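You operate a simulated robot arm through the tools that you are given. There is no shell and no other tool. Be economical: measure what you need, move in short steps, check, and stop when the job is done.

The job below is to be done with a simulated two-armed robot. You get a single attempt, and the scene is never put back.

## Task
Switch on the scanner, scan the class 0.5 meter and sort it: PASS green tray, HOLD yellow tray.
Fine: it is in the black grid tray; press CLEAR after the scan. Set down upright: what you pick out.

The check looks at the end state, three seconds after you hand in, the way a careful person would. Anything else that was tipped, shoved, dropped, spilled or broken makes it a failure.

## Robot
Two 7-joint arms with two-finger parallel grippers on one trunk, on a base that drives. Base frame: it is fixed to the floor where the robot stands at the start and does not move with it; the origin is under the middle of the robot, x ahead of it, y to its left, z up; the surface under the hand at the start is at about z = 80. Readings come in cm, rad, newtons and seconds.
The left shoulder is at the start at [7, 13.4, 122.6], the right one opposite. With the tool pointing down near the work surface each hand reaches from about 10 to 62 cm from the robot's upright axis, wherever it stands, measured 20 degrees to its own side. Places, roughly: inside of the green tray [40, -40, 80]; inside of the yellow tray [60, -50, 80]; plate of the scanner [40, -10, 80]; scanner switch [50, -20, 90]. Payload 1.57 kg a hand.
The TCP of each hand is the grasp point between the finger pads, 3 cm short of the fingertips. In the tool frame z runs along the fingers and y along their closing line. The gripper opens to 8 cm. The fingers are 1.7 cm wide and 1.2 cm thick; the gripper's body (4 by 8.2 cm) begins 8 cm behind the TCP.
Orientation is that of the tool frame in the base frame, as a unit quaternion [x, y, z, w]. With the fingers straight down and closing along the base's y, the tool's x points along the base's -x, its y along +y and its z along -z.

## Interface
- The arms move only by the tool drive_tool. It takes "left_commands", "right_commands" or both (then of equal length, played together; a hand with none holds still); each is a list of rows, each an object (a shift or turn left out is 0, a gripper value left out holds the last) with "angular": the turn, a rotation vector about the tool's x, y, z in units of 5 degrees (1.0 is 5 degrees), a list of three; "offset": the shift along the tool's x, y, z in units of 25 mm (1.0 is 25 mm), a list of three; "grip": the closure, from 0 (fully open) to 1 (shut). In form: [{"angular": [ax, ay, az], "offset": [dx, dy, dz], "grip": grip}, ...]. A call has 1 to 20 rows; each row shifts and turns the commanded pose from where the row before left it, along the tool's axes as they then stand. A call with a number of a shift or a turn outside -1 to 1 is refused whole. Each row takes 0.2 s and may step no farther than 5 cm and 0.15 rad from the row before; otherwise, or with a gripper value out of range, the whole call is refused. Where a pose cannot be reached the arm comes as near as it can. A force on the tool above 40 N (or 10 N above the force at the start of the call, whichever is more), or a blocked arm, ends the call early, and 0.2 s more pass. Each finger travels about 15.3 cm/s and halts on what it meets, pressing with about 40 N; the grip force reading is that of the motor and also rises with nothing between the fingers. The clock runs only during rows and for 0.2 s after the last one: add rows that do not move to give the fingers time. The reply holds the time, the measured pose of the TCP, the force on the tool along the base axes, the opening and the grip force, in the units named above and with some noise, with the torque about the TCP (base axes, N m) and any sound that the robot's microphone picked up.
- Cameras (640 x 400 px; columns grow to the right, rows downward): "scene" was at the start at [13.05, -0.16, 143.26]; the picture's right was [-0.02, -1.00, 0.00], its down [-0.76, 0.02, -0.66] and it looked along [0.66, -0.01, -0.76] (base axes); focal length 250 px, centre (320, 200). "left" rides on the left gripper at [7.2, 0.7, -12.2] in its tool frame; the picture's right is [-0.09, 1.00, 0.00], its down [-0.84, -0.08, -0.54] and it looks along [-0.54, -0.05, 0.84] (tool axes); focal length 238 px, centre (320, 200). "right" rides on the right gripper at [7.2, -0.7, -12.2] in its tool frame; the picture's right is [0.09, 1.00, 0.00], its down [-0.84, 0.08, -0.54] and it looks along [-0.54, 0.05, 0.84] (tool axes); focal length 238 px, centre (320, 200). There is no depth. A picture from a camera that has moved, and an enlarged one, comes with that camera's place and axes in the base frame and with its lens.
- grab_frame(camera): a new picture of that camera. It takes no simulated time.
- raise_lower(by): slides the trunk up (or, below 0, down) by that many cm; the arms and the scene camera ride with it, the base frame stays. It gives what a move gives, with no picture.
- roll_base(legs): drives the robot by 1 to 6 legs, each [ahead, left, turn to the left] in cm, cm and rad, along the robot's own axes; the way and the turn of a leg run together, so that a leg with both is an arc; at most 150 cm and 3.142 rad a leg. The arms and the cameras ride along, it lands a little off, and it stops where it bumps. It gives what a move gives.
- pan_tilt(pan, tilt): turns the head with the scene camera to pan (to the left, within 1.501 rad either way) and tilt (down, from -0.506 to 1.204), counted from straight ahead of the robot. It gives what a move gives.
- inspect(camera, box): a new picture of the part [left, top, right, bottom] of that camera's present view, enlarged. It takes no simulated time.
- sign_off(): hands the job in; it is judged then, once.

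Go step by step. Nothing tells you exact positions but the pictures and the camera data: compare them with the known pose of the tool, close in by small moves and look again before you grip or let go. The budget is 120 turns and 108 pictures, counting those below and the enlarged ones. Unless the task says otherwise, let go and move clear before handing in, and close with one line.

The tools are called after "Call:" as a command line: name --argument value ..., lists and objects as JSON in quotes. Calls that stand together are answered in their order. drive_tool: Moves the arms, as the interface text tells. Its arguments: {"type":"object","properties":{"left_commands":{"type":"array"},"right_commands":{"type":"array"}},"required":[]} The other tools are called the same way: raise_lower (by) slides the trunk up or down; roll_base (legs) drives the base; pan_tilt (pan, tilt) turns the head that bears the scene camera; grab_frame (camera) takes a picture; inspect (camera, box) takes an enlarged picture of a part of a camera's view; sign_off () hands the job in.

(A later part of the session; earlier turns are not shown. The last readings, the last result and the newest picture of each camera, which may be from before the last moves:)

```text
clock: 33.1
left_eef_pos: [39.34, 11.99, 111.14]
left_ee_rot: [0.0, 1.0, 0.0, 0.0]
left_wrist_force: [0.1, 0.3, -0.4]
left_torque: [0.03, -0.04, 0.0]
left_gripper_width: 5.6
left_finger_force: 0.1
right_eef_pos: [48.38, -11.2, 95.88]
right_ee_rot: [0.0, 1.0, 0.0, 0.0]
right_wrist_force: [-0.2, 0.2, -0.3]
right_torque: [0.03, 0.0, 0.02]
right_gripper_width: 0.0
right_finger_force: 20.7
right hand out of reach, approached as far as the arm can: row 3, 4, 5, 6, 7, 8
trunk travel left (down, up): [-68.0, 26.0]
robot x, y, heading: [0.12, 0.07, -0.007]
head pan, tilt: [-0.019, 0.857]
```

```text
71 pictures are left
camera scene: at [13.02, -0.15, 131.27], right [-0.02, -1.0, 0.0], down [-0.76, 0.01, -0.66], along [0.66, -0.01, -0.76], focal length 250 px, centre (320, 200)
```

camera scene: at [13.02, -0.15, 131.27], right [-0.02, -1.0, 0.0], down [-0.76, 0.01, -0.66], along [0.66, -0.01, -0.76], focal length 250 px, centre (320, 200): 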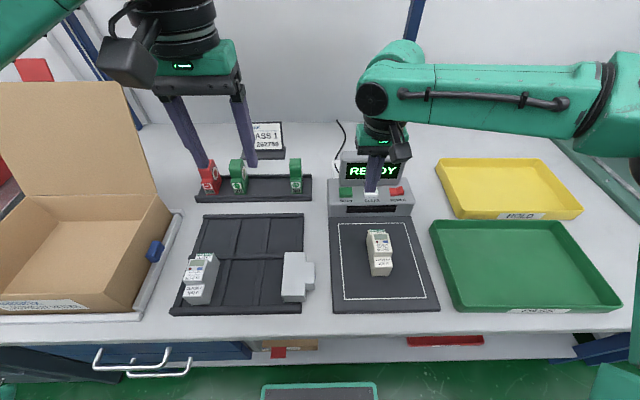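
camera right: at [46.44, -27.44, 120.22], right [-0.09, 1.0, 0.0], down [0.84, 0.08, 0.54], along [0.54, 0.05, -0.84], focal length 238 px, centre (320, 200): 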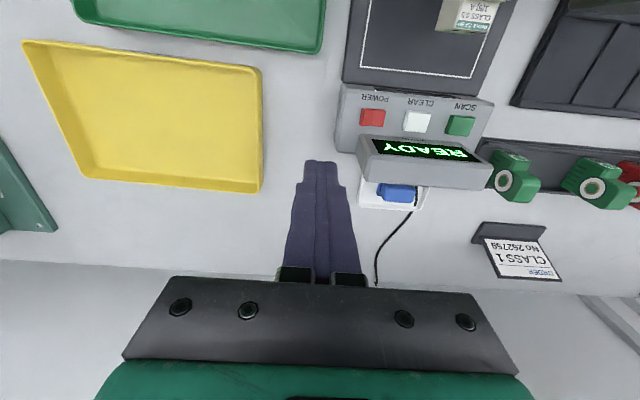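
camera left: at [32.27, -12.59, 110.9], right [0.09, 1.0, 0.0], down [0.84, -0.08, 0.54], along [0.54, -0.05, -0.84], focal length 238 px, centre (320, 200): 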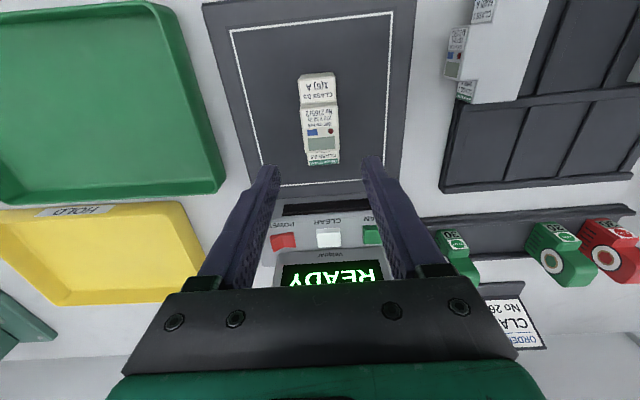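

The right arm can't reach SCAN from here. I'll raise both hands and drive the base 12 cm to the left, parallel to the bench.

Call:
drive_tool --left_commands '[{"offset": [0, 0, -1]}, {"offset": [0, -0.8, -1]}, {"offset": [0, -0.8, -1]}, {"offset": [0, -0.8, 0]}, {"offset": [0, -0.8, 0]}, {}]' --right_commands '[{"offset": [0, 0, -1]}, {"offset": [0, 0, -1]}, {"offset": [0, 0, -1]}, {"offset": [0, -0.8, -1]}, {"offset": [0, -0.8, 0]}, {}]'

Call:
roll_base --legs '[[0, 12, 0]]'

Call:
grab_frame --camera "scene"

```text
clock: 34.5
left_eef_pos: [39.42, 3.9, 118.74]
left_ee_rot: [-0.001, 1.0, -0.001, 0.0]
left_wrist_force: [0.5, -0.2, -0.7]
left_torque: [0.0, 0.01, -0.01]
left_gripper_width: 5.59
left_finger_force: 0.2
right_eef_pos: [48.25, -15.06, 105.73]
right_ee_rot: [0.0, 1.0, -0.001, -0.001]
right_wrist_force: [0.0, -0.1, -0.1]
right_torque: [0.02, -0.01, -0.01]
right_gripper_width: 0.02
right_finger_force: 20.8
trunk travel left (down, up): [-68.0, 26.0]
robot x, y, heading: [0.14, 0.26, -0.003]
head pan, tilt: [-0.019, 0.857]
```

```text
clock: 35.7
left_eef_pos: [39.44, 15.95, 118.72]
left_ee_rot: [-0.001, 1.0, 0.0, 0.0]
left_wrist_force: [1.5, -0.4, -0.9]
left_torque: [0.01, 0.01, 0.0]
left_gripper_width: 5.62
left_finger_force: 0.0
right_eef_pos: [48.38, -3.26, 105.71]
right_ee_rot: [-0.002, 1.0, 0.001, 0.0]
right_wrist_force: [0.7, -0.1, 0.4]
right_torque: [0.02, 0.03, -0.01]
right_gripper_width: 0.0
right_finger_force: 21.7
trunk travel left (down, up): [-68.0, 26.0]
robot x, y, heading: [-0.08, 12.03, 0.002]
head pan, tilt: [-0.019, 0.857]
```

```text
70 pictures are left
camera scene: at [13.03, 11.71, 131.26], right [-0.02, -1.0, 0.0], down [-0.76, 0.01, -0.66], along [0.66, -0.01, -0.76], focal length 250 px, centre (320, 200)
```

scene: 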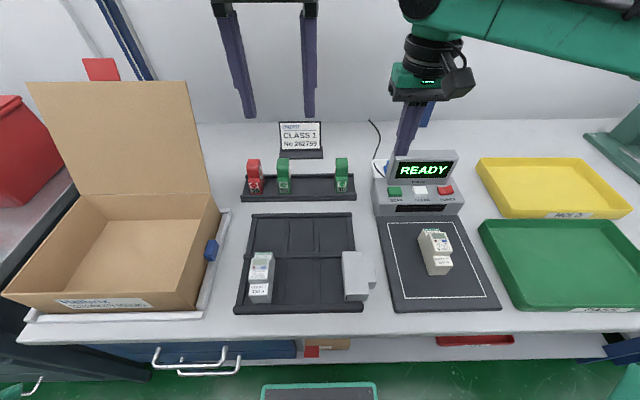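

Now SCAN at about (53.8, -7.2) lies in the right arm's good sector. I'll move over it.

Call:
drive_tool --right_commands '[{"offset": [-0.7, -0.52, 0]}, {"offset": [-0.7, -0.52, 0]}, {"offset": [-0.7, -0.52, 0]}, {"offset": [0, 0, 1]}, {"offset": [0, 0, 1]}, {"offset": [0, 0, 1]}, {"offset": [0, 0, 1]}, {"offset": [0, 0, 0.4]}, {}]'

Call:
inspect --camera "scene" --box '[360, 140, 488, 220]'

```text
clock: 37.7
left_eef_pos: [39.46, 15.97, 118.67]
left_ee_rot: [-0.001, 1.0, -0.001, 0.0]
left_wrist_force: [-0.3, 0.2, 0.3]
left_torque: [0.03, -0.03, -0.01]
left_gripper_width: 5.62
left_finger_force: 0.1
right_eef_pos: [53.47, -7.13, 94.77]
right_ee_rot: [0.0, 1.0, 0.0, 0.0]
right_wrist_force: [0.8, -0.3, 0.5]
right_torque: [-0.02, 0.03, -0.01]
right_gripper_width: 0.0
right_finger_force: 21.2
trunk travel left (down, up): [-68.0, 26.0]
robot x, y, heading: [0.06, 12.14, 0.003]
head pan, tilt: [-0.019, 0.857]
```

```text
5.00 times, centred on (424, 180) of scene
camera zoom: at [13.03, 11.85, 131.26], right [-0.02, -1.0, 0.0], down [-0.76, 0.01, -0.66], along [0.66, -0.01, -0.76], focal length 1252 px, centre (-200, 300)
```

zoom: 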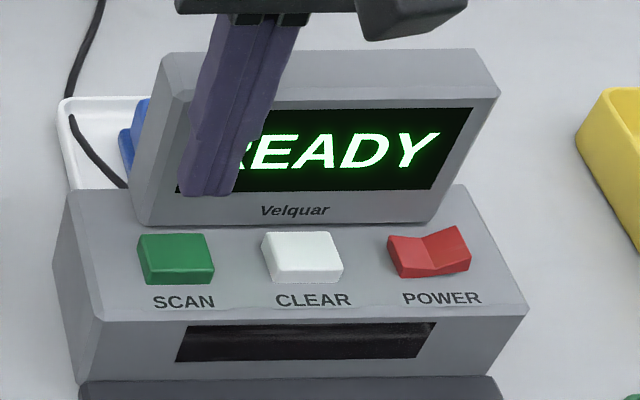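

I'm aligned above SCAN. I'll press down.

Call:
drive_tool --right_commands '[{"offset": [0, 0, 0.6]}, {"offset": [0, 0, 0.5]}, {"offset": [0, 0, 0.3]}, {"offset": [0, 0, 0.2]}, {"offset": [0, 0, 0.1]}, {"offset": [0, 0, 0.1]}, {"offset": [0, 0, 0.1]}, {}]'

Call:
inspect --camera "scene" --box '[360, 140, 488, 220]'

```text
clock: 39.5
left_eef_pos: [39.47, 15.97, 118.68]
left_ee_rot: [0.0, 1.0, 0.0, 0.0]
left_wrist_force: [0.1, 0.1, 0.1]
left_torque: [-0.02, 0.0, 0.02]
left_gripper_width: 5.6
left_finger_force: 0.1
right_eef_pos: [53.52, -7.08, 89.96]
right_ee_rot: [-0.002, 1.0, -0.001, 0.0]
right_wrist_force: [-0.3, -0.9, 1.6]
right_torque: [0.0, 0.06, 0.03]
right_gripper_width: 0.0
right_finger_force: 21.4
trunk travel left (down, up): [-68.0, 26.0]
robot x, y, heading: [-0.15, 11.8, -0.0]
head pan, tilt: [-0.019, 0.857]
```

```text
5.00 times, centred on (424, 180) of scene
camera zoom: at [13.0, 11.85, 131.27], right [-0.02, -1.0, 0.0], down [-0.76, 0.01, -0.66], along [0.66, -0.01, -0.76], focal length 1252 px, centre (-200, 300)
```

zoom: 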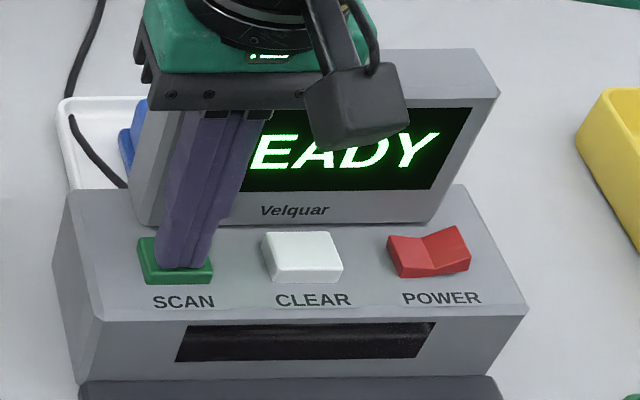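

Contact is just beginning, at 1.6 N. I'll press a bit further.

Call:
drive_tool --right_commands '[{"offset": [0, 0, 0.08]}, {"offset": [0, 0, 0.08]}, {"offset": [0, 0, 0.08]}, {}]'

Call:
inspect --camera "scene" --box '[360, 140, 488, 220]'

```text
clock: 40.5
left_eef_pos: [39.13, 15.98, 118.74]
left_ee_rot: [-0.001, 1.0, 0.0, 0.0]
left_wrist_force: [0.0, 0.7, -0.1]
left_torque: [-0.01, 0.01, 0.01]
left_gripper_width: 5.58
left_finger_force: 0.0
right_eef_pos: [53.56, -7.09, 89.52]
right_ee_rot: [0.0, 1.0, 0.0, 0.002]
right_wrist_force: [3.6, -4.7, 17.2]
right_torque: [-0.12, -0.04, 0.02]
right_gripper_width: 0.0
right_finger_force: 21.0
trunk travel left (down, up): [-68.0, 26.0]
robot x, y, heading: [0.27, 12.09, -0.0]
head pan, tilt: [-0.019, 0.857]
heard: click
```

```text
5.00 times, centred on (424, 180) of scene
camera zoom: at [12.8, 11.83, 131.3], right [-0.02, -1.0, 0.0], down [-0.75, 0.01, -0.66], along [0.66, -0.01, -0.75], focal length 1252 px, centre (-200, 300)
```

zoom: 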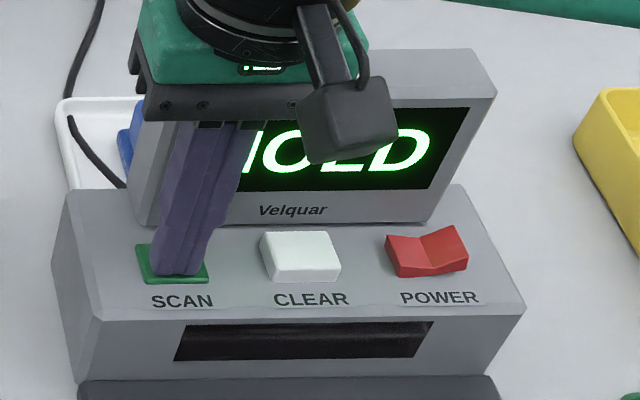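

A click was heard and the display shows HOLD. I'll lift, shift over CLEAR (y about -13.2) and confirm the full reading.

Call:
drive_tool --right_commands '[{"offset": [0, 0, -1]}, {"offset": [0, 0, -1]}, {"offset": [0, -0.82, 0]}, {"offset": [0, -0.82, 0]}, {"offset": [0, -0.82, 0]}, {}]'

Call:
inspect --camera "scene" --box '[360, 140, 488, 220]'

```text
clock: 41.9
left_eef_pos: [39.52, 16.08, 118.64]
left_ee_rot: [-0.001, 1.0, 0.0, -0.001]
left_wrist_force: [-1.0, -0.4, 1.2]
left_torque: [0.01, 0.02, 0.01]
left_gripper_width: 5.6
left_finger_force: 0.1
right_eef_pos: [53.78, -13.18, 94.27]
right_ee_rot: [0.0, 1.0, 0.0, 0.0]
right_wrist_force: [-0.1, 1.3, 0.2]
right_torque: [-0.02, -0.01, -0.01]
right_gripper_width: 0.01
right_finger_force: 21.6
trunk travel left (down, up): [-68.0, 26.0]
robot x, y, heading: [-0.44, 11.98, 0.0]
head pan, tilt: [-0.019, 0.857]
```

```text
5.00 times, centred on (424, 180) of scene
camera zoom: at [13.07, 11.87, 131.26], right [-0.02, -1.0, 0.0], down [-0.76, 0.01, -0.66], along [0.65, -0.01, -0.76], focal length 1252 px, centre (-200, 300)
```

zoom: 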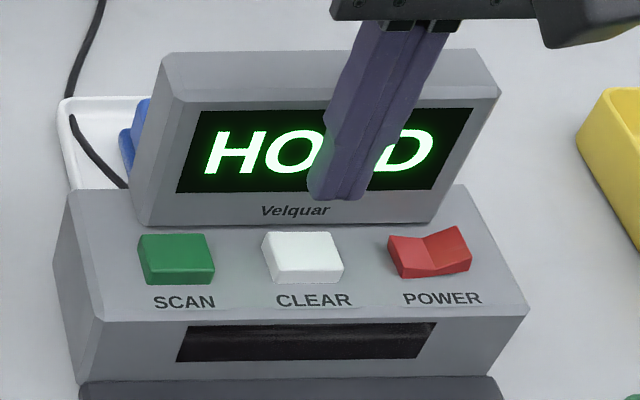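

The verdict is HOLD, so the yellow tray. Now I'll press CLEAR.

Call:
drive_tool --right_commands '[{"offset": [0, 0, 0.7]}, {"offset": [0, 0, 0.6]}, {"offset": [0, 0, 0.3]}, {"offset": [0, 0, 0.12]}, {"offset": [0, 0, 0.08]}, {"offset": [0, 0, 0.08]}, {"offset": [0, 0, 0.04]}, {}]'

Call:
inspect --camera "scene" --box '[360, 140, 488, 220]'

```text
clock: 43.7
left_eef_pos: [39.26, 16.09, 118.78]
left_ee_rot: [0.0, 1.0, 0.0, 0.0]
left_wrist_force: [0.2, 0.7, -0.4]
left_torque: [-0.01, -0.03, -0.02]
left_gripper_width: 5.58
left_finger_force: 0.0
right_eef_pos: [53.43, -13.18, 89.58]
right_ee_rot: [0.0, 1.0, 0.0, 0.001]
right_wrist_force: [2.0, -3.0, 9.1]
right_torque: [-0.1, -0.06, -0.04]
right_gripper_width: 0.0
right_finger_force: 21.3
trunk travel left (down, up): [-68.0, 26.0]
robot x, y, heading: [-0.07, 11.98, 0.001]
head pan, tilt: [-0.019, 0.857]
heard: click
```

```text
5.00 times, centred on (424, 180) of scene
camera zoom: at [12.91, 11.86, 131.28], right [-0.02, -1.0, 0.0], down [-0.75, 0.01, -0.66], along [0.66, -0.01, -0.75], focal length 1252 px, centre (-200, 300)
```

zoom: 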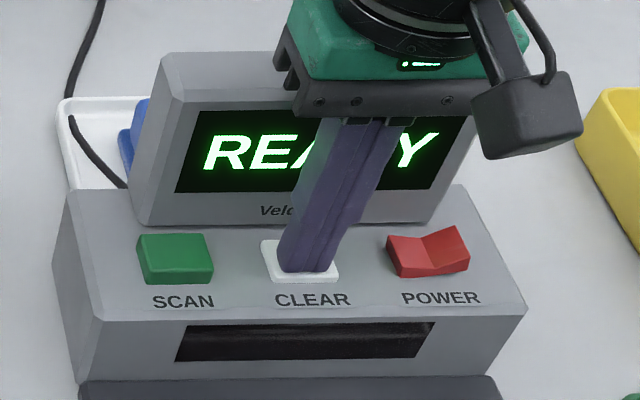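

CLEAR worked and the display is back to READY. I'll retract the right hand, move the left hand outward, and look down at the gap between base and bench before driving.

Call:
drive_tool --right_commands '[{"offset": [0, 0, -1]}, {"offset": [0, 0, -1]}, {"offset": [0, 0, -1]}, {"offset": [0, 0, -1]}, {"offset": [0, 0, -1]}, {"offset": [0, 0, -1]}, {}]'

Call:
pan_tilt --pan 0 --tilt 1.2

Call:
grab_frame --camera "scene"

```text
clock: 45.3
left_eef_pos: [39.4, 15.95, 118.7]
left_ee_rot: [-0.001, 1.0, 0.0, 0.0]
left_wrist_force: [0.0, 0.4, -1.3]
left_torque: [-0.02, 0.01, -0.03]
left_gripper_width: 5.62
left_finger_force: 0.1
right_eef_pos: [53.39, -13.12, 104.81]
right_ee_rot: [0.0, 1.0, 0.0, 0.0]
right_wrist_force: [-0.2, -0.4, -0.2]
right_torque: [0.01, 0.02, 0.03]
right_gripper_width: 0.0
right_finger_force: 20.9
trunk travel left (down, up): [-68.0, 26.0]
robot x, y, heading: [0.08, 11.63, -0.001]
head pan, tilt: [-0.019, 0.857]
```

```text
clock: 46.2
left_eef_pos: [39.4, 15.99, 118.69]
left_ee_rot: [-0.001, 1.0, 0.0, 0.0]
left_wrist_force: [0.0, 0.5, 0.8]
left_torque: [-0.04, -0.04, -0.02]
left_gripper_width: 5.6
left_finger_force: 0.0
right_eef_pos: [53.41, -13.09, 104.64]
right_ee_rot: [-0.001, 1.0, 0.0, 0.0]
right_wrist_force: [-0.2, 0.1, 0.1]
right_torque: [0.02, -0.04, -0.01]
right_gripper_width: 0.01
right_finger_force: 21.5
trunk travel left (down, up): [-68.0, 26.0]
robot x, y, heading: [0.06, 12.07, -0.001]
head pan, tilt: [0.0, 1.201]
```

```text
64 pictures are left
camera scene: at [10.85, 12.0, 128.94], right [0.0, -1.0, 0.0], down [-0.93, 0.0, -0.36], along [0.36, 0.0, -0.93], focal length 250 px, centre (320, 200)
```

scene: 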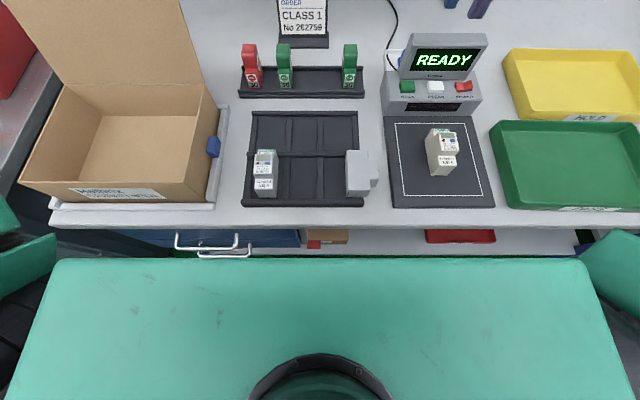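

The bench front is clear. I'll drive 36 cm to the right with the hands high, towards the yellow tray.

Call:
roll_base --legs '[[0, -36, 0]]'

Call:
drive_tool --left_commands '[{"offset": [0.2, 1, 0]}, {"offset": [0.2, 1, 0]}, {"offset": [0, 1, 0]}, {"offset": [0, 1, 0]}, {"offset": [0, 1, 0]}, {"offset": [0, 1, 0]}, {"offset": [0, 1, 0]}, {"offset": [0, 1, 0]}, {}]'

Call:
pan_tilt --pan 0 --tilt 0.95

Call:
grab_frame --camera "scene"

```text
clock: 48.5
left_eef_pos: [39.65, -20.3, 118.66]
left_ee_rot: [-0.005, 1.0, 0.0, 0.0]
left_wrist_force: [-0.7, -0.9, 0.0]
left_torque: [0.01, 0.01, 0.01]
left_gripper_width: 5.61
left_finger_force: 0.0
right_eef_pos: [53.71, -49.23, 104.63]
right_ee_rot: [-0.004, 1.0, 0.0, 0.0]
right_wrist_force: [0.6, 0.5, 0.0]
right_torque: [0.01, 0.0, 0.01]
right_gripper_width: 0.02
right_finger_force: 21.0
trunk travel left (down, up): [-68.0, 26.0]
robot x, y, heading: [0.36, -24.33, 0.005]
head pan, tilt: [0.0, 1.201]
```

```text
clock: 50.5
left_eef_pos: [38.41, -0.26, 118.46]
left_ee_rot: [-0.004, 1.0, 0.001, 0.0]
left_wrist_force: [-0.4, 0.0, -0.2]
left_torque: [0.03, 0.0, 0.01]
left_gripper_width: 5.58
left_finger_force: 0.0
right_eef_pos: [53.81, -49.49, 104.68]
right_ee_rot: [-0.003, 1.0, 0.0, 0.0]
right_wrist_force: [-0.3, -0.2, 0.0]
right_torque: [0.02, -0.04, 0.01]
right_gripper_width: 0.0
right_finger_force: 21.7
trunk travel left (down, up): [-68.0, 26.0]
robot x, y, heading: [-0.03, -24.43, 0.009]
head pan, tilt: [0.0, 1.201]
```

```text
clock: 51.3
left_eef_pos: [38.43, -0.21, 118.48]
left_ee_rot: [-0.005, 1.0, 0.001, 0.0]
left_wrist_force: [-0.6, 0.3, 0.0]
left_torque: [0.0, -0.03, 0.0]
left_gripper_width: 5.62
left_finger_force: 0.1
right_eef_pos: [53.72, -49.49, 104.62]
right_ee_rot: [-0.004, 1.0, 0.0, 0.001]
right_wrist_force: [0.1, 0.1, 0.4]
right_torque: [0.0, 0.02, -0.01]
right_gripper_width: 0.02
right_finger_force: 21.2
trunk travel left (down, up): [-68.0, 26.0]
robot x, y, heading: [0.33, -24.17, 0.007]
head pan, tilt: [0.0, 0.949]
```

```text
63 pictures are left
camera scene: at [12.68, -24.51, 130.55], right [0.01, -1.0, 0.0], down [-0.81, -0.01, -0.58], along [0.58, 0.0, -0.81], focal length 250 px, centre (320, 200)
```

scene: 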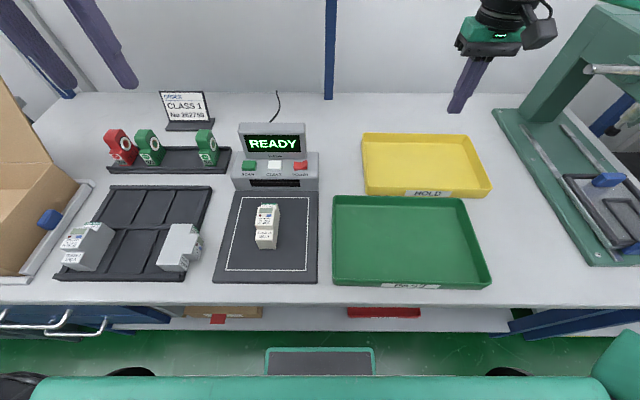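

The yellow tray floor spans about x 52.5–69, y -37.5 to -66. I'll bring the right hand, partly open, above the target on the plate.

Call:
drive_tool --right_commands '[{"offset": [0.352, 0.905, 0], "grip": 0.3}, {"offset": [0.352, 0.905, 0]}, {"offset": [0.352, 0.905, 0]}, {"offset": [0.352, 0.905, 0]}, {"offset": [0.352, 0.905, 0]}, {"offset": [0.352, 0.905, 0]}, {"offset": [0.352, 0.905, 0]}, {"offset": [0.352, 0.905, 0]}, {"offset": [0.352, 0.905, 0]}, {"offset": [0.352, 0.905, 0]}, {"offset": [0.352, 0.905, 0]}, {"offset": [0.352, 0.905, 0]}, {"offset": [0.352, 0.905, 0]}, {"offset": [0.352, 0.905, 0]}, {"offset": [0.352, 0.905, 0]}, {"offset": [0.352, 0.905, 0]}, {"offset": [0, 0, 1]}, {"offset": [0, 0, 1]}, {"offset": [0, 0, 1]}, {}]'

Call:
grab_frame --camera "right"

Call:
grab_frame --camera "scene"

```text
clock: 55.5
left_eef_pos: [38.4, -0.34, 118.48]
left_ee_rot: [-0.004, 1.0, 0.0, 0.001]
left_wrist_force: [0.3, -0.1, -0.5]
left_torque: [0.0, 0.01, -0.01]
left_gripper_width: 5.62
left_finger_force: 0.0
right_eef_pos: [44.97, -31.54, 96.63]
right_ee_rot: [-0.004, 1.0, 0.0, 0.0]
right_wrist_force: [0.1, -0.3, -0.1]
right_torque: [0.0, 0.03, 0.01]
right_gripper_width: 5.61
right_finger_force: 0.1
right hand out of reach, approached as far as the arm can: row 7, 8, 9, 10, 11, 12, 13, 14, 15, 16
trunk travel left (down, up): [-68.0, 26.0]
robot x, y, heading: [0.02, -24.69, 0.006]
head pan, tilt: [0.0, 0.949]
```

```text
62 pictures are left
camera right: at [37.69, -32.28, 108.83], right [-0.1, 1.0, 0.0], down [0.84, 0.08, 0.54], along [0.54, 0.05, -0.84], focal length 238 px, centre (320, 200)
```

right: 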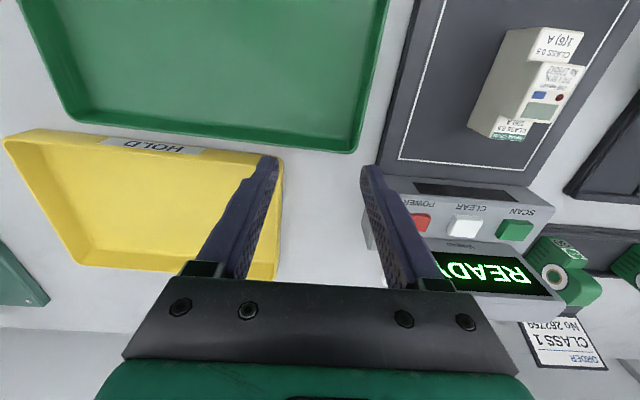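

```text
61 pictures are left
camera scene: at [12.65, -24.5, 130.56], right [0.01, -1.0, 0.0], down [-0.81, -0.01, -0.58], along [0.58, 0.0, -0.81], focal length 250 px, centre (320, 200)
```

scene: 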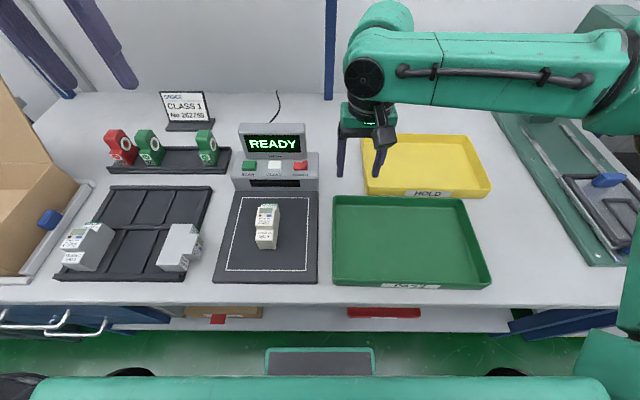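

The inward move at that height was refused. The left arm managed the mirrored spot at z 95, so I'll try again from here, lower and drawing back first.

Call:
drive_tool --right_commands '[{"offset": [0.8, 0, 0]}, {"offset": [0.8, 0, 0]}, {"offset": [0.5, 0.6, 0]}, {"offset": [0, 0.9, 0]}, {"offset": [0, 0.9, 0]}, {"offset": [0, 0.9, 0]}, {"offset": [0, 0.9, 0]}, {"offset": [0, 0.9, 0]}, {"offset": [0, 0.9, 0]}, {"offset": [0, 0.9, 0]}, {}]'

Call:
grab_frame --camera "right"

```text
clock: 57.9
left_eef_pos: [38.36, -0.33, 118.43]
left_ee_rot: [-0.004, 1.0, 0.0, 0.0]
left_wrist_force: [0.2, 0.1, -0.2]
left_torque: [0.0, -0.01, 0.02]
left_gripper_width: 5.6
left_finger_force: 0.0
right_eef_pos: [35.48, -26.76, 97.33]
right_ee_rot: [-0.003, 1.0, 0.001, -0.001]
right_wrist_force: [0.1, -0.5, -0.2]
right_torque: [-0.01, -0.02, 0.0]
right_gripper_width: 5.58
right_finger_force: 0.0
right hand out of reach, approached as far as the arm can: row 4, 5, 6, 7, 8, 9, 10
trunk travel left (down, up): [-68.0, 26.0]
robot x, y, heading: [0.44, -24.29, 0.002]
head pan, tilt: [0.0, 0.949]
```

```text
60 pictures are left
camera right: at [28.22, -27.62, 109.62], right [-0.1, 0.99, 0.0], down [0.84, 0.08, 0.54], along [0.54, 0.06, -0.84], focal length 238 px, centre (320, 200)
```

right: 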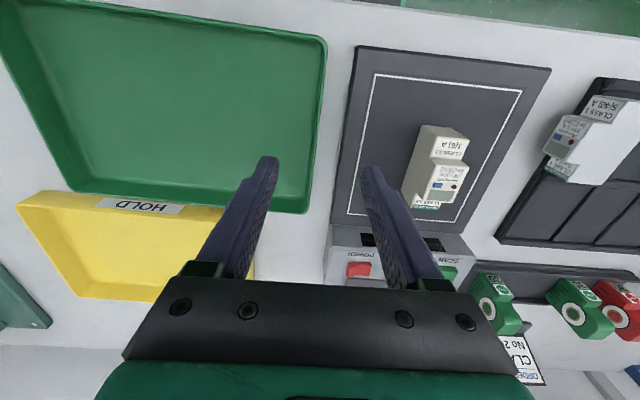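

The arm is blocked inwards, so I'll raise it a bit and drive the base 20 cm to the left instead, to pick the target in a comfortable posture.

Call:
drive_tool --right_commands '[{"offset": [0, 0, -0.8]}, {"offset": [0, 0, -0.8]}, {"offset": [0, 0, -0.4]}, {}]'

Call:
roll_base --legs '[[0, 20, 0]]'

Call:
grab_frame --camera "scene"

```text
clock: 58.9
left_eef_pos: [38.41, -0.3, 118.46]
left_ee_rot: [-0.005, 1.0, 0.0, 0.0]
left_wrist_force: [0.0, 0.4, -0.4]
left_torque: [0.02, -0.02, 0.03]
left_gripper_width: 5.58
left_finger_force: 0.1
right_eef_pos: [35.26, -27.15, 102.22]
right_ee_rot: [-0.004, 1.0, 0.002, 0.0]
right_wrist_force: [0.4, 0.7, 0.6]
right_torque: [0.03, 0.0, 0.0]
right_gripper_width: 5.56
right_finger_force: 0.1
trunk travel left (down, up): [-68.0, 26.0]
robot x, y, heading: [0.21, -24.38, 0.007]
head pan, tilt: [0.0, 0.949]
```

```text
clock: 60.5
left_eef_pos: [38.14, 19.73, 118.46]
left_ee_rot: [-0.005, 1.0, 0.001, 0.0]
left_wrist_force: [0.4, -0.1, 0.7]
left_torque: [0.04, 0.02, -0.02]
left_gripper_width: 5.6
left_finger_force: 0.0
right_eef_pos: [35.27, -6.86, 102.27]
right_ee_rot: [-0.004, 1.0, 0.001, 0.001]
right_wrist_force: [-0.1, -0.1, -0.1]
right_torque: [-0.01, -0.02, 0.02]
right_gripper_width: 5.59
right_finger_force: 0.0
trunk travel left (down, up): [-68.0, 26.0]
robot x, y, heading: [0.12, -4.43, 0.004]
head pan, tilt: [0.0, 0.949]
```

```text
59 pictures are left
camera scene: at [12.52, -4.5, 130.56], right [0.01, -1.0, 0.0], down [-0.81, -0.01, -0.58], along [0.58, 0.01, -0.81], focal length 250 px, centre (320, 200)
```

scene: 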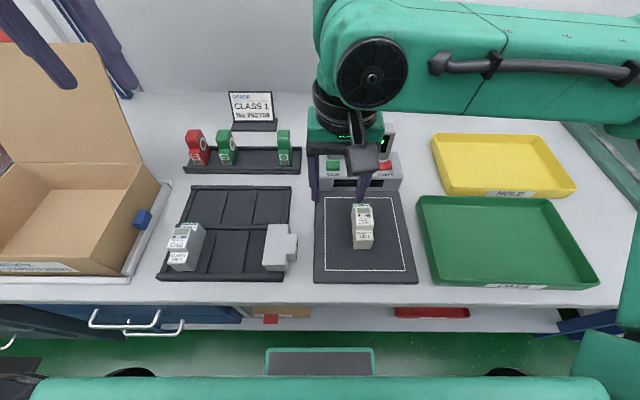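

The target is centred near (39.7, -13.2). I'll move over it and check alignment.

Call:
drive_tool --right_commands '[{"offset": [-0.58, -0.85, 0]}, {"offset": [-0.58, -0.85, 0]}, {"offset": [-0.58, -0.85, 0]}, {"offset": [0, 0, 0.8]}, {"offset": [0, 0, 0.8]}, {"offset": [0, 0, 0.8]}, {}]'

Call:
grab_frame --camera "right"

Call:
grab_frame --camera "scene"

```text
clock: 62.1
left_eef_pos: [38.24, 19.91, 118.44]
left_ee_rot: [-0.004, 1.0, 0.0, 0.0]
left_wrist_force: [-0.6, 0.1, -0.1]
left_torque: [0.02, 0.03, 0.0]
left_gripper_width: 5.6
left_finger_force: 0.0
right_eef_pos: [39.45, -13.04, 96.24]
right_ee_rot: [-0.004, 1.0, 0.001, 0.001]
right_wrist_force: [0.2, 0.9, -0.2]
right_torque: [-0.04, 0.02, 0.01]
right_gripper_width: 5.6
right_finger_force: 0.0
trunk travel left (down, up): [-68.0, 26.0]
robot x, y, heading: [-0.14, -4.39, 0.009]
head pan, tilt: [0.0, 0.949]
```

```text
58 pictures are left
camera right: at [32.26, -13.85, 108.45], right [-0.1, 0.99, 0.0], down [0.84, 0.08, 0.54], along [0.54, 0.06, -0.84], focal length 238 px, centre (320, 200)
```

right: 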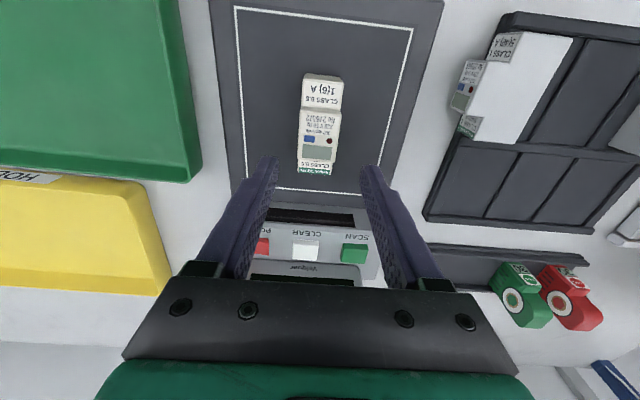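

```text
57 pictures are left
camera scene: at [12.51, -4.38, 130.56], right [0.01, -1.0, 0.0], down [-0.81, -0.01, -0.58], along [0.58, 0.01, -0.81], focal length 250 px, centre (320, 200)
```

scene: 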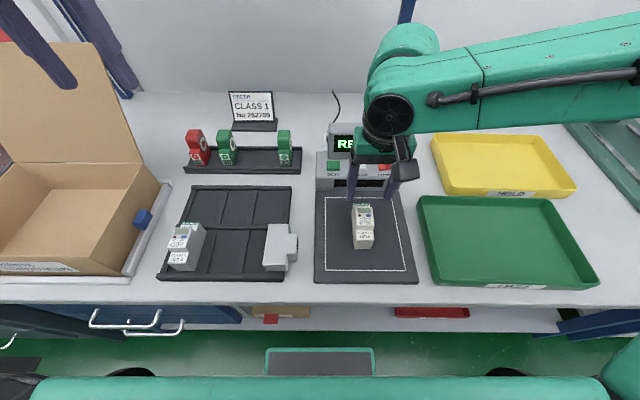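

The fingers are aligned on the target. I'll descend with tips to about z 82 and close.

Call:
drive_tool --right_commands '[{"offset": [-0.1, 0, 1]}, {"offset": [0, 0, 1]}, {"offset": [0, 0, 1]}, {"offset": [0, 0, 0.8]}, {"offset": [0, 0, 0.65]}, {}, {"grip": 0.6}, {"grip": 0.85}, {}, {}]'

Call:
inspect --camera "right" --box '[240, 60, 400, 260]'

```text
clock: 64.3
left_eef_pos: [38.1, 19.83, 118.48]
left_ee_rot: [-0.006, 1.0, 0.0, 0.0]
left_wrist_force: [0.4, -0.2, 0.0]
left_torque: [0.0, 0.01, 0.0]
left_gripper_width: 5.61
left_finger_force: 0.1
right_eef_pos: [39.98, -13.05, 84.93]
right_ee_rot: [-0.004, 1.0, 0.001, 0.001]
right_wrist_force: [-0.4, -0.5, -0.2]
right_torque: [-0.03, -0.01, -0.02]
right_gripper_width: 3.6
right_finger_force: 39.9
trunk travel left (down, up): [-68.0, 26.0]
robot x, y, heading: [-0.16, -4.45, 0.01]
head pan, tilt: [0.0, 0.949]
```

```text
2.00 times, centred on (320, 160) of right
camera zoom: at [32.64, -13.87, 97.21], right [-0.1, 0.99, 0.0], down [0.84, 0.08, 0.54], along [0.54, 0.06, -0.84], focal length 477 px, centre (320, 280)
```

zoom: 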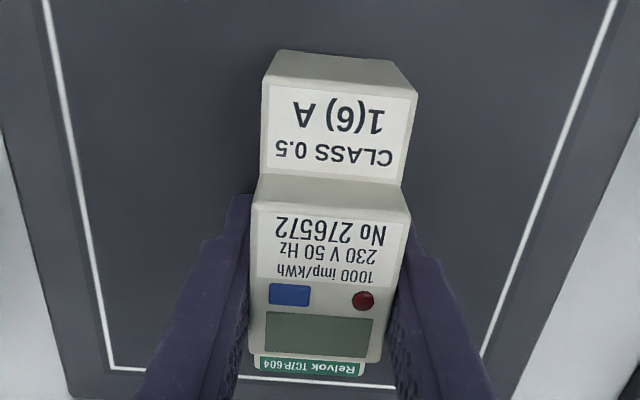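

It's gripped. I'll lift slowly and check for slipping.

Call:
drive_tool --right_commands '[{"offset": [0, 0, -0.2]}, {"offset": [0, 0, -0.3]}, {"offset": [0, 0, -0.4]}, {"offset": [0, 0, -0.4]}, {"offset": [0, 0, -0.4]}, {"offset": [0, 0, -0.4]}, {"offset": [0, 0, -0.4]}, {"offset": [0, 0, -0.4]}, {"offset": [0, 0, -0.4]}, {"offset": [0, 0, -0.4]}, {"offset": [0, 0, -0.4]}, {"offset": [0, 0, -0.4]}, {"offset": [0, 0, -0.4]}, {}]'

Call:
inspect --camera "right" --box '[240, 60, 400, 260]'

```text
clock: 67.3
left_eef_pos: [38.33, 19.87, 118.58]
left_ee_rot: [-0.005, 1.0, 0.0, 0.001]
left_wrist_force: [0.0, 0.7, 0.7]
left_torque: [0.01, 0.01, 0.0]
left_gripper_width: 5.61
left_finger_force: 0.2
right_eef_pos: [40.09, -13.26, 97.44]
right_ee_rot: [-0.004, 1.0, 0.002, 0.0]
right_wrist_force: [0.5, 1.2, -1.7]
right_torque: [0.0, -0.01, 0.01]
right_gripper_width: 3.59
right_finger_force: 40.2
trunk travel left (down, up): [-68.0, 26.0]
robot x, y, heading: [0.14, -4.23, 0.009]
head pan, tilt: [0.0, 0.949]
```

```text
2.00 times, centred on (320, 160) of right
camera zoom: at [32.79, -14.04, 109.68], right [-0.1, 0.99, 0.0], down [0.84, 0.08, 0.54], along [0.54, 0.06, -0.84], focal length 477 px, centre (320, 280)
```

zoom: 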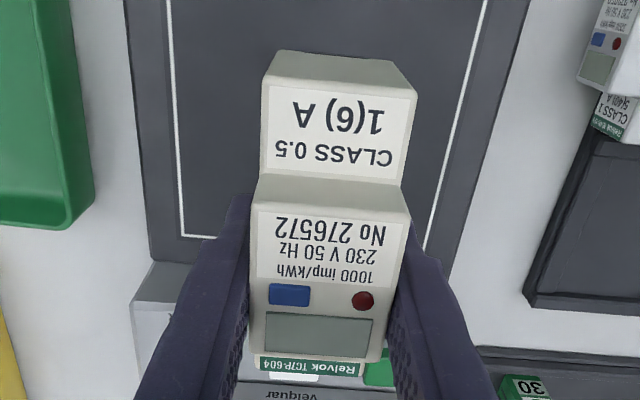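

No slip this time. I'll drive 20 cm to the right carrying it, then reach out over the yellow tray.

Call:
roll_base --legs '[[0, -21, 0]]'

Call:
drive_tool --right_commands '[{"offset": [0, -0.9, 0]}, {"offset": [0, -0.9, 0]}, {"offset": [-0.4, -0.9, 0]}, {"offset": [-0.8, -0.9, 0]}, {"offset": [-0.8, 0, 0]}, {"offset": [-0.8, 0, 0]}, {"offset": [-0.8, 0, 0]}, {"offset": [-0.8, 0, 0]}, {"offset": [-0.8, 0, 0]}, {"offset": [-0.8, 0, 0]}, {"offset": [-0.8, 0, 0]}, {}]'

Call:
grab_frame --camera "scene"

Call:
grab_frame --camera "right"

```text
clock: 68.9
left_eef_pos: [38.39, -0.68, 118.4]
left_ee_rot: [-0.006, 1.0, -0.001, 0.001]
left_wrist_force: [-0.5, -0.2, -0.2]
left_torque: [-0.01, 0.0, -0.02]
left_gripper_width: 5.6
left_finger_force: 0.1
right_eef_pos: [40.25, -33.87, 97.38]
right_ee_rot: [-0.005, 1.0, 0.001, 0.0]
right_wrist_force: [0.0, 0.1, -1.9]
right_torque: [0.01, 0.01, -0.01]
right_gripper_width: 3.6
right_finger_force: 40.2
trunk travel left (down, up): [-68.0, 26.0]
robot x, y, heading: [-0.18, -25.24, 0.011]
head pan, tilt: [0.0, 0.949]
```

```text
clock: 71.5
left_eef_pos: [38.47, -0.73, 118.45]
left_ee_rot: [-0.006, 1.0, -0.001, 0.001]
left_wrist_force: [-0.3, 0.9, 0.3]
left_torque: [0.02, 0.0, 0.0]
left_gripper_width: 5.59
left_finger_force: 0.0
right_eef_pos: [55.41, -43.7, 97.21]
right_ee_rot: [-0.005, 1.0, 0.003, 0.001]
right_wrist_force: [-0.3, -0.5, -1.9]
right_torque: [-0.01, -0.03, 0.0]
right_gripper_width: 3.57
right_finger_force: 40.0
right hand out of reach, approached as far as the arm can: row 11
trunk travel left (down, up): [-68.0, 26.0]
robot x, y, heading: [0.12, -25.15, 0.01]
head pan, tilt: [0.0, 0.949]
```

```text
54 pictures are left
camera scene: at [12.76, -25.17, 130.56], right [0.01, -1.0, 0.0], down [-0.81, -0.01, -0.58], along [0.58, 0.01, -0.81], focal length 250 px, centre (320, 200)
```

scene: 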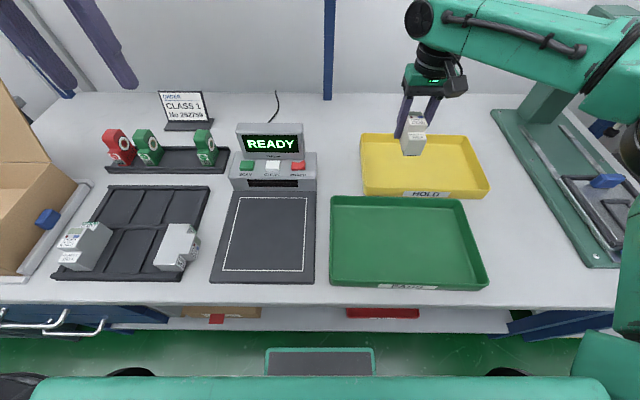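

```text
53 pictures are left
camera right: at [48.17, -44.55, 109.53], right [-0.1, 0.99, 0.0], down [0.83, 0.08, 0.54], along [0.54, 0.06, -0.84], focal length 238 px, centre (320, 200)
```

right: 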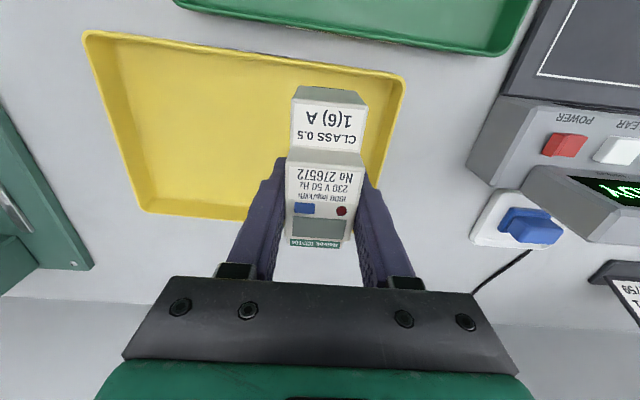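

I need about 3–4 cm more in x. I'll drive the base 4 cm ahead.

Call:
roll_base --legs '[[4, 0, 0]]'

Call:
grab_frame --camera "right"

Call:
inspect --camera "scene" --box '[340, 90, 500, 200]'

```text
clock: 72.4
left_eef_pos: [41.91, -0.9, 118.66]
left_ee_rot: [-0.006, 1.0, 0.0, 0.001]
left_wrist_force: [-0.4, 0.0, 0.2]
left_torque: [0.0, -0.02, 0.05]
left_gripper_width: 5.59
left_finger_force: 0.1
right_eef_pos: [58.85, -43.66, 97.62]
right_ee_rot: [-0.005, 1.0, 0.002, 0.003]
right_wrist_force: [-0.6, 0.2, -1.3]
right_torque: [0.02, -0.06, 0.01]
right_gripper_width: 3.58
right_finger_force: 39.8
trunk travel left (down, up): [-68.0, 26.0]
robot x, y, heading: [4.24, -25.26, 0.014]
head pan, tilt: [0.0, 0.949]
```

```text
52 pictures are left
camera right: at [51.69, -44.52, 109.77], right [-0.1, 0.99, 0.0], down [0.83, 0.08, 0.55], along [0.54, 0.06, -0.84], focal length 238 px, centre (320, 200)
```

right: 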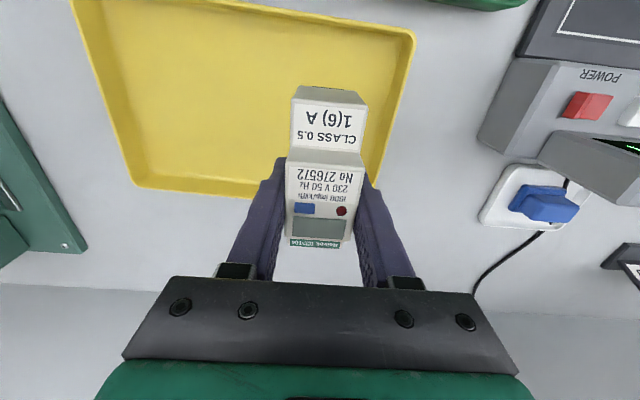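

```text
3.64 times, centred on (420, 145) of scene
camera zoom: at [16.21, -25.14, 130.62], right [0.01, -1.0, 0.0], down [-0.81, -0.01, -0.59], along [0.59, 0.01, -0.81], focal length 910 px, centre (-44, 400)
```

zoom: 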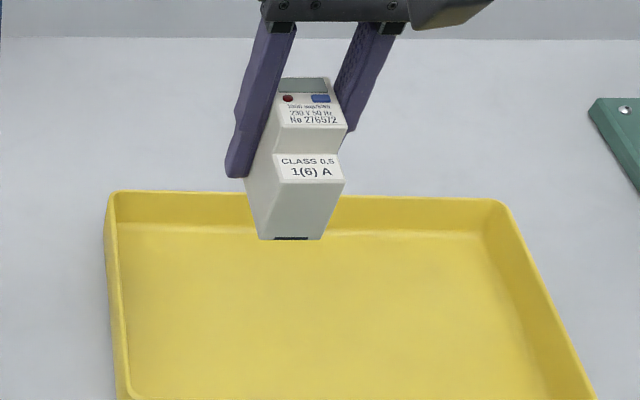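

The meter is above the middle-left of the yellow tray, clear of all walls. I'll lower it.

Call:
drive_tool --right_commands '[{"offset": [0, 0, 0.7]}, {"offset": [0, 0, 0.7]}, {"offset": [0, 0, 0.7]}, {"offset": [0, 0, 0.7]}, {"offset": [0, 0, 0.7]}, {"offset": [0, 0, 0.7]}, {"offset": [0, 0, 0.3]}, {"offset": [0, 0, 0.15]}, {}]'

Call:
inspect --camera "scene" --box '[340, 90, 500, 200]'

```text
clock: 74.4
left_eef_pos: [42.4, -0.89, 118.54]
left_ee_rot: [-0.005, 1.0, -0.001, 0.0]
left_wrist_force: [-0.3, 0.0, 0.8]
left_torque: [0.0, 0.03, 0.02]
left_gripper_width: 5.58
left_finger_force: 0.0
right_eef_pos: [57.66, -44.53, 86.26]
right_ee_rot: [-0.005, 1.0, 0.003, 0.002]
right_wrist_force: [0.6, 0.2, -1.1]
right_torque: [0.04, 0.0, 0.03]
right_gripper_width: 3.55
right_finger_force: 39.9
right hand out of reach, approached as far as the arm can: row 3, 4, 5, 6, 7
trunk travel left (down, up): [-68.0, 26.0]
robot x, y, heading: [3.7, -25.14, 0.011]
head pan, tilt: [0.0, 0.949]
```

```text
3.64 times, centred on (420, 145) of scene
camera zoom: at [16.75, -25.14, 130.56], right [0.01, -1.0, 0.0], down [-0.81, -0.01, -0.58], along [0.58, 0.01, -0.81], focal length 910 px, centre (-44, 400)
```

zoom: 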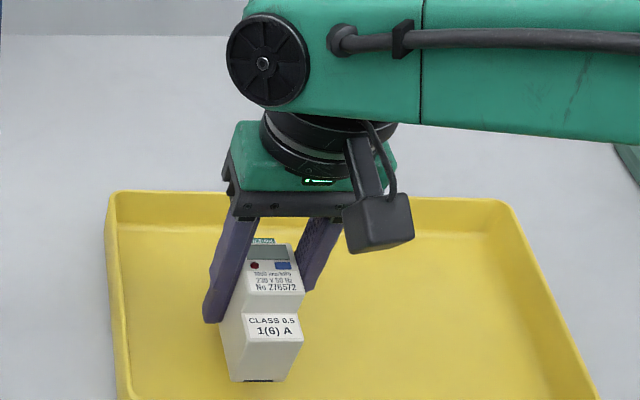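

It's about 1 cm above the floor of the tray and clear of the walls. I'll continue gently to contact.

Call:
drive_tool --right_commands '[{"offset": [0, 0, 0.15]}, {"offset": [0, 0, 0.15]}, {"offset": [0, 0, 0.1]}, {"offset": [0, 0, 0.08]}, {}]'

```text
clock: 75.6
left_eef_pos: [42.45, -0.87, 118.55]
left_ee_rot: [-0.006, 1.0, -0.001, -0.001]
left_wrist_force: [0.5, 0.3, -0.5]
left_torque: [-0.01, -0.01, 0.02]
left_gripper_width: 5.59
left_finger_force: 0.1
right_eef_pos: [57.16, -44.67, 85.21]
right_ee_rot: [-0.005, 1.0, 0.002, 0.001]
right_wrist_force: [-1.0, -0.3, -1.5]
right_torque: [-0.01, -0.01, -0.01]
right_gripper_width: 3.56
right_finger_force: 40.0
right hand out of reach, approached as far as the arm can: row 2
trunk travel left (down, up): [-68.0, 26.0]
robot x, y, heading: [4.13, -25.44, 0.011]
head pan, tilt: [0.0, 0.949]
```

Call:
drive_tool --right_commands '[{"offset": [0, 0, 0.1]}, {"offset": [0, 0, 0.1]}, {}]'

Call:
inspect --camera "scene" --box '[340, 120, 500, 220]'

```text
clock: 76.4
left_eef_pos: [42.45, -0.91, 118.41]
left_ee_rot: [-0.005, 1.0, -0.001, 0.0]
left_wrist_force: [0.4, 0.9, -0.7]
left_torque: [0.03, -0.01, -0.01]
left_gripper_width: 5.6
left_finger_force: 0.0
right_eef_pos: [57.05, -44.84, 84.74]
right_ee_rot: [-0.006, 1.0, 0.002, 0.002]
right_wrist_force: [-0.6, 0.3, -2.2]
right_torque: [0.01, 0.0, 0.0]
right_gripper_width: 3.57
right_finger_force: 40.0
right hand out of reach, approached as far as the arm can: row 2
trunk travel left (down, up): [-68.0, 26.0]
robot x, y, heading: [4.18, -25.52, 0.004]
head pan, tilt: [0.0, 0.949]
```

```text
4.00 times, centred on (420, 170) of scene
camera zoom: at [16.74, -25.14, 130.56], right [0.01, -1.0, 0.0], down [-0.81, -0.01, -0.58], along [0.58, 0.01, -0.81], focal length 1001 px, centre (-80, 320)
```

zoom: 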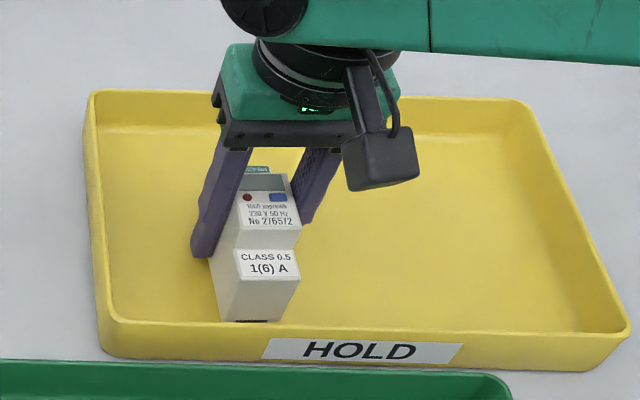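

It still hangs free and the arm is at its reach edge, so I'll lower the trunk in small amounts to reach contact.

Call:
raise_lower --by -0.4

```text
clock: 76.9
left_eef_pos: [42.35, -0.9, 117.95]
left_ee_rot: [-0.005, 1.0, 0.0, -0.001]
left_wrist_force: [-0.1, -0.3, 0.2]
left_torque: [-0.02, -0.02, 0.0]
left_gripper_width: 5.61
left_finger_force: 0.0
right_eef_pos: [57.0, -44.74, 84.36]
right_ee_rot: [-0.006, 1.0, 0.002, 0.002]
right_wrist_force: [-0.1, -0.2, -1.2]
right_torque: [0.01, -0.02, 0.03]
right_gripper_width: 3.59
right_finger_force: 39.9
trunk travel left (down, up): [-67.6, 26.4]
robot x, y, heading: [3.96, -25.21, 0.013]
head pan, tilt: [0.0, 0.949]
```

Call:
raise_lower --by -0.3

```text
clock: 77.5
left_eef_pos: [42.41, -0.76, 117.81]
left_ee_rot: [-0.005, 1.0, 0.0, 0.0]
left_wrist_force: [-0.3, -0.6, 0.2]
left_torque: [0.0, -0.02, -0.02]
left_gripper_width: 5.58
left_finger_force: 0.0
right_eef_pos: [57.04, -44.66, 84.22]
right_ee_rot: [-0.006, 1.0, 0.003, 0.001]
right_wrist_force: [0.0, -0.1, -0.4]
right_torque: [0.01, 0.04, 0.0]
right_gripper_width: 3.58
right_finger_force: 39.8
trunk travel left (down, up): [-67.3, 26.7]
robot x, y, heading: [4.04, -25.51, 0.009]
head pan, tilt: [0.0, 0.949]
```

The weight is taken by the tray. I'll open and rise.

Call:
drive_tool --right_commands '[{"grip": 0.5}, {"grip": 0.4}, {"grip": 0.3}, {}, {"offset": [0, 0, -0.4]}, {"offset": [0, 0, -0.8]}, {"offset": [0, 0, -0.9]}, {"offset": [0, 0, -0.9]}, {"offset": [0, 0, -0.9]}, {"offset": [0, 0, -0.9]}, {}]'

Call:
inspect --camera "scene" --box '[340, 120, 500, 220]'

```text
clock: 79.8
left_eef_pos: [42.28, -0.83, 117.74]
left_ee_rot: [-0.005, 1.0, -0.001, 0.0]
left_wrist_force: [-0.2, 0.5, -1.1]
left_torque: [-0.01, -0.01, -0.01]
left_gripper_width: 5.6
left_finger_force: 0.1
right_eef_pos: [56.94, -44.66, 96.04]
right_ee_rot: [-0.006, 1.0, 0.002, 0.001]
right_wrist_force: [-0.8, 0.6, -0.2]
right_torque: [0.0, -0.02, 0.03]
right_gripper_width: 5.6
right_finger_force: 0.0
trunk travel left (down, up): [-67.3, 26.7]
robot x, y, heading: [4.24, -25.63, 0.014]
head pan, tilt: [0.0, 0.949]
```

```text
4.00 times, centred on (420, 170) of scene
camera zoom: at [16.74, -25.14, 129.86], right [0.01, -1.0, 0.0], down [-0.81, -0.01, -0.58], along [0.58, 0.01, -0.81], focal length 1001 px, centre (-80, 320)
```

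zoom: 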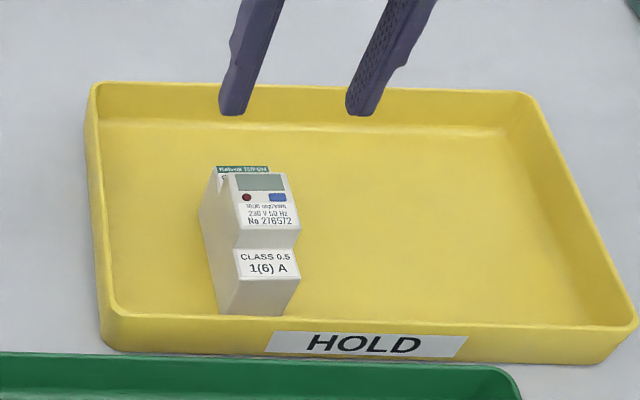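

The target sits upright in the HOLD tray. Now I'll restore the Class 1 meter: back off, drive left, and look at it closely with the left camera.

Call:
drive_tool --right_commands '[{"offset": [0, 0, -1]}, {"offset": [0, 0, -1]}, {"offset": [0, 0, -1]}, {"offset": [0, 0, -1]}, {}]'

Call:
roll_base --legs '[[-4, 0, 0], [0, 17, 0]]'

Call:
grab_frame --camera "left"

Call:
inspect --camera "scene" --box '[150, 170, 310, 290]'

```text
clock: 81.0
left_eef_pos: [42.28, -0.8, 117.87]
left_ee_rot: [-0.005, 1.0, 0.001, 0.0]
left_wrist_force: [-0.1, -0.3, -1.3]
left_torque: [-0.01, 0.01, 0.0]
left_gripper_width: 5.62
left_finger_force: 0.0
right_eef_pos: [56.95, -44.91, 106.13]
right_ee_rot: [-0.004, 1.0, 0.003, 0.003]
right_wrist_force: [-0.5, -0.5, -0.3]
right_torque: [-0.02, -0.01, -0.01]
right_gripper_width: 5.61
right_finger_force: 0.1
trunk travel left (down, up): [-67.3, 26.7]
robot x, y, heading: [4.3, -25.46, 0.009]
head pan, tilt: [0.0, 0.949]
```

```text
clock: 83.0
left_eef_pos: [38.17, 16.16, 117.78]
left_ee_rot: [-0.008, 1.0, 0.001, 0.0]
left_wrist_force: [-0.5, 0.3, -0.3]
left_torque: [0.01, 0.02, -0.01]
left_gripper_width: 5.58
left_finger_force: 0.1
right_eef_pos: [52.88, -27.73, 106.06]
right_ee_rot: [-0.008, 1.0, 0.003, 0.002]
right_wrist_force: [0.5, -0.8, -0.3]
right_torque: [0.02, -0.02, 0.01]
right_gripper_width: 5.59
right_finger_force: 0.1
trunk travel left (down, up): [-67.3, 26.7]
robot x, y, heading: [-0.04, -8.03, 0.015]
head pan, tilt: [0.0, 0.949]
```

```text
47 pictures are left
camera left: at [30.9, 16.74, 130.06], right [0.08, 1.0, 0.0], down [0.84, -0.06, 0.54], along [0.54, -0.04, -0.84], focal length 238 px, centre (320, 200)
```

left: 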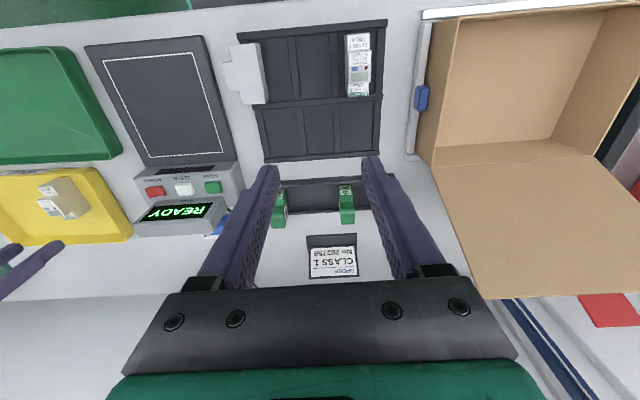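

```text
3.33 times, centred on (230, 230) of scene
camera zoom: at [12.64, -8.24, 129.85], right [0.02, -1.0, 0.0], down [-0.81, -0.01, -0.58], along [0.58, 0.01, -0.81], focal length 834 px, centre (620, 100)
```

zoom: 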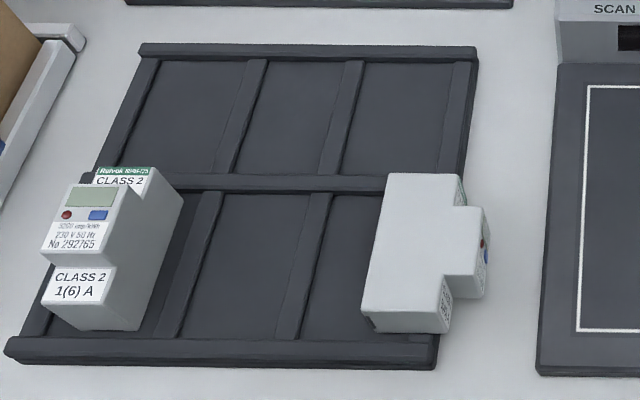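

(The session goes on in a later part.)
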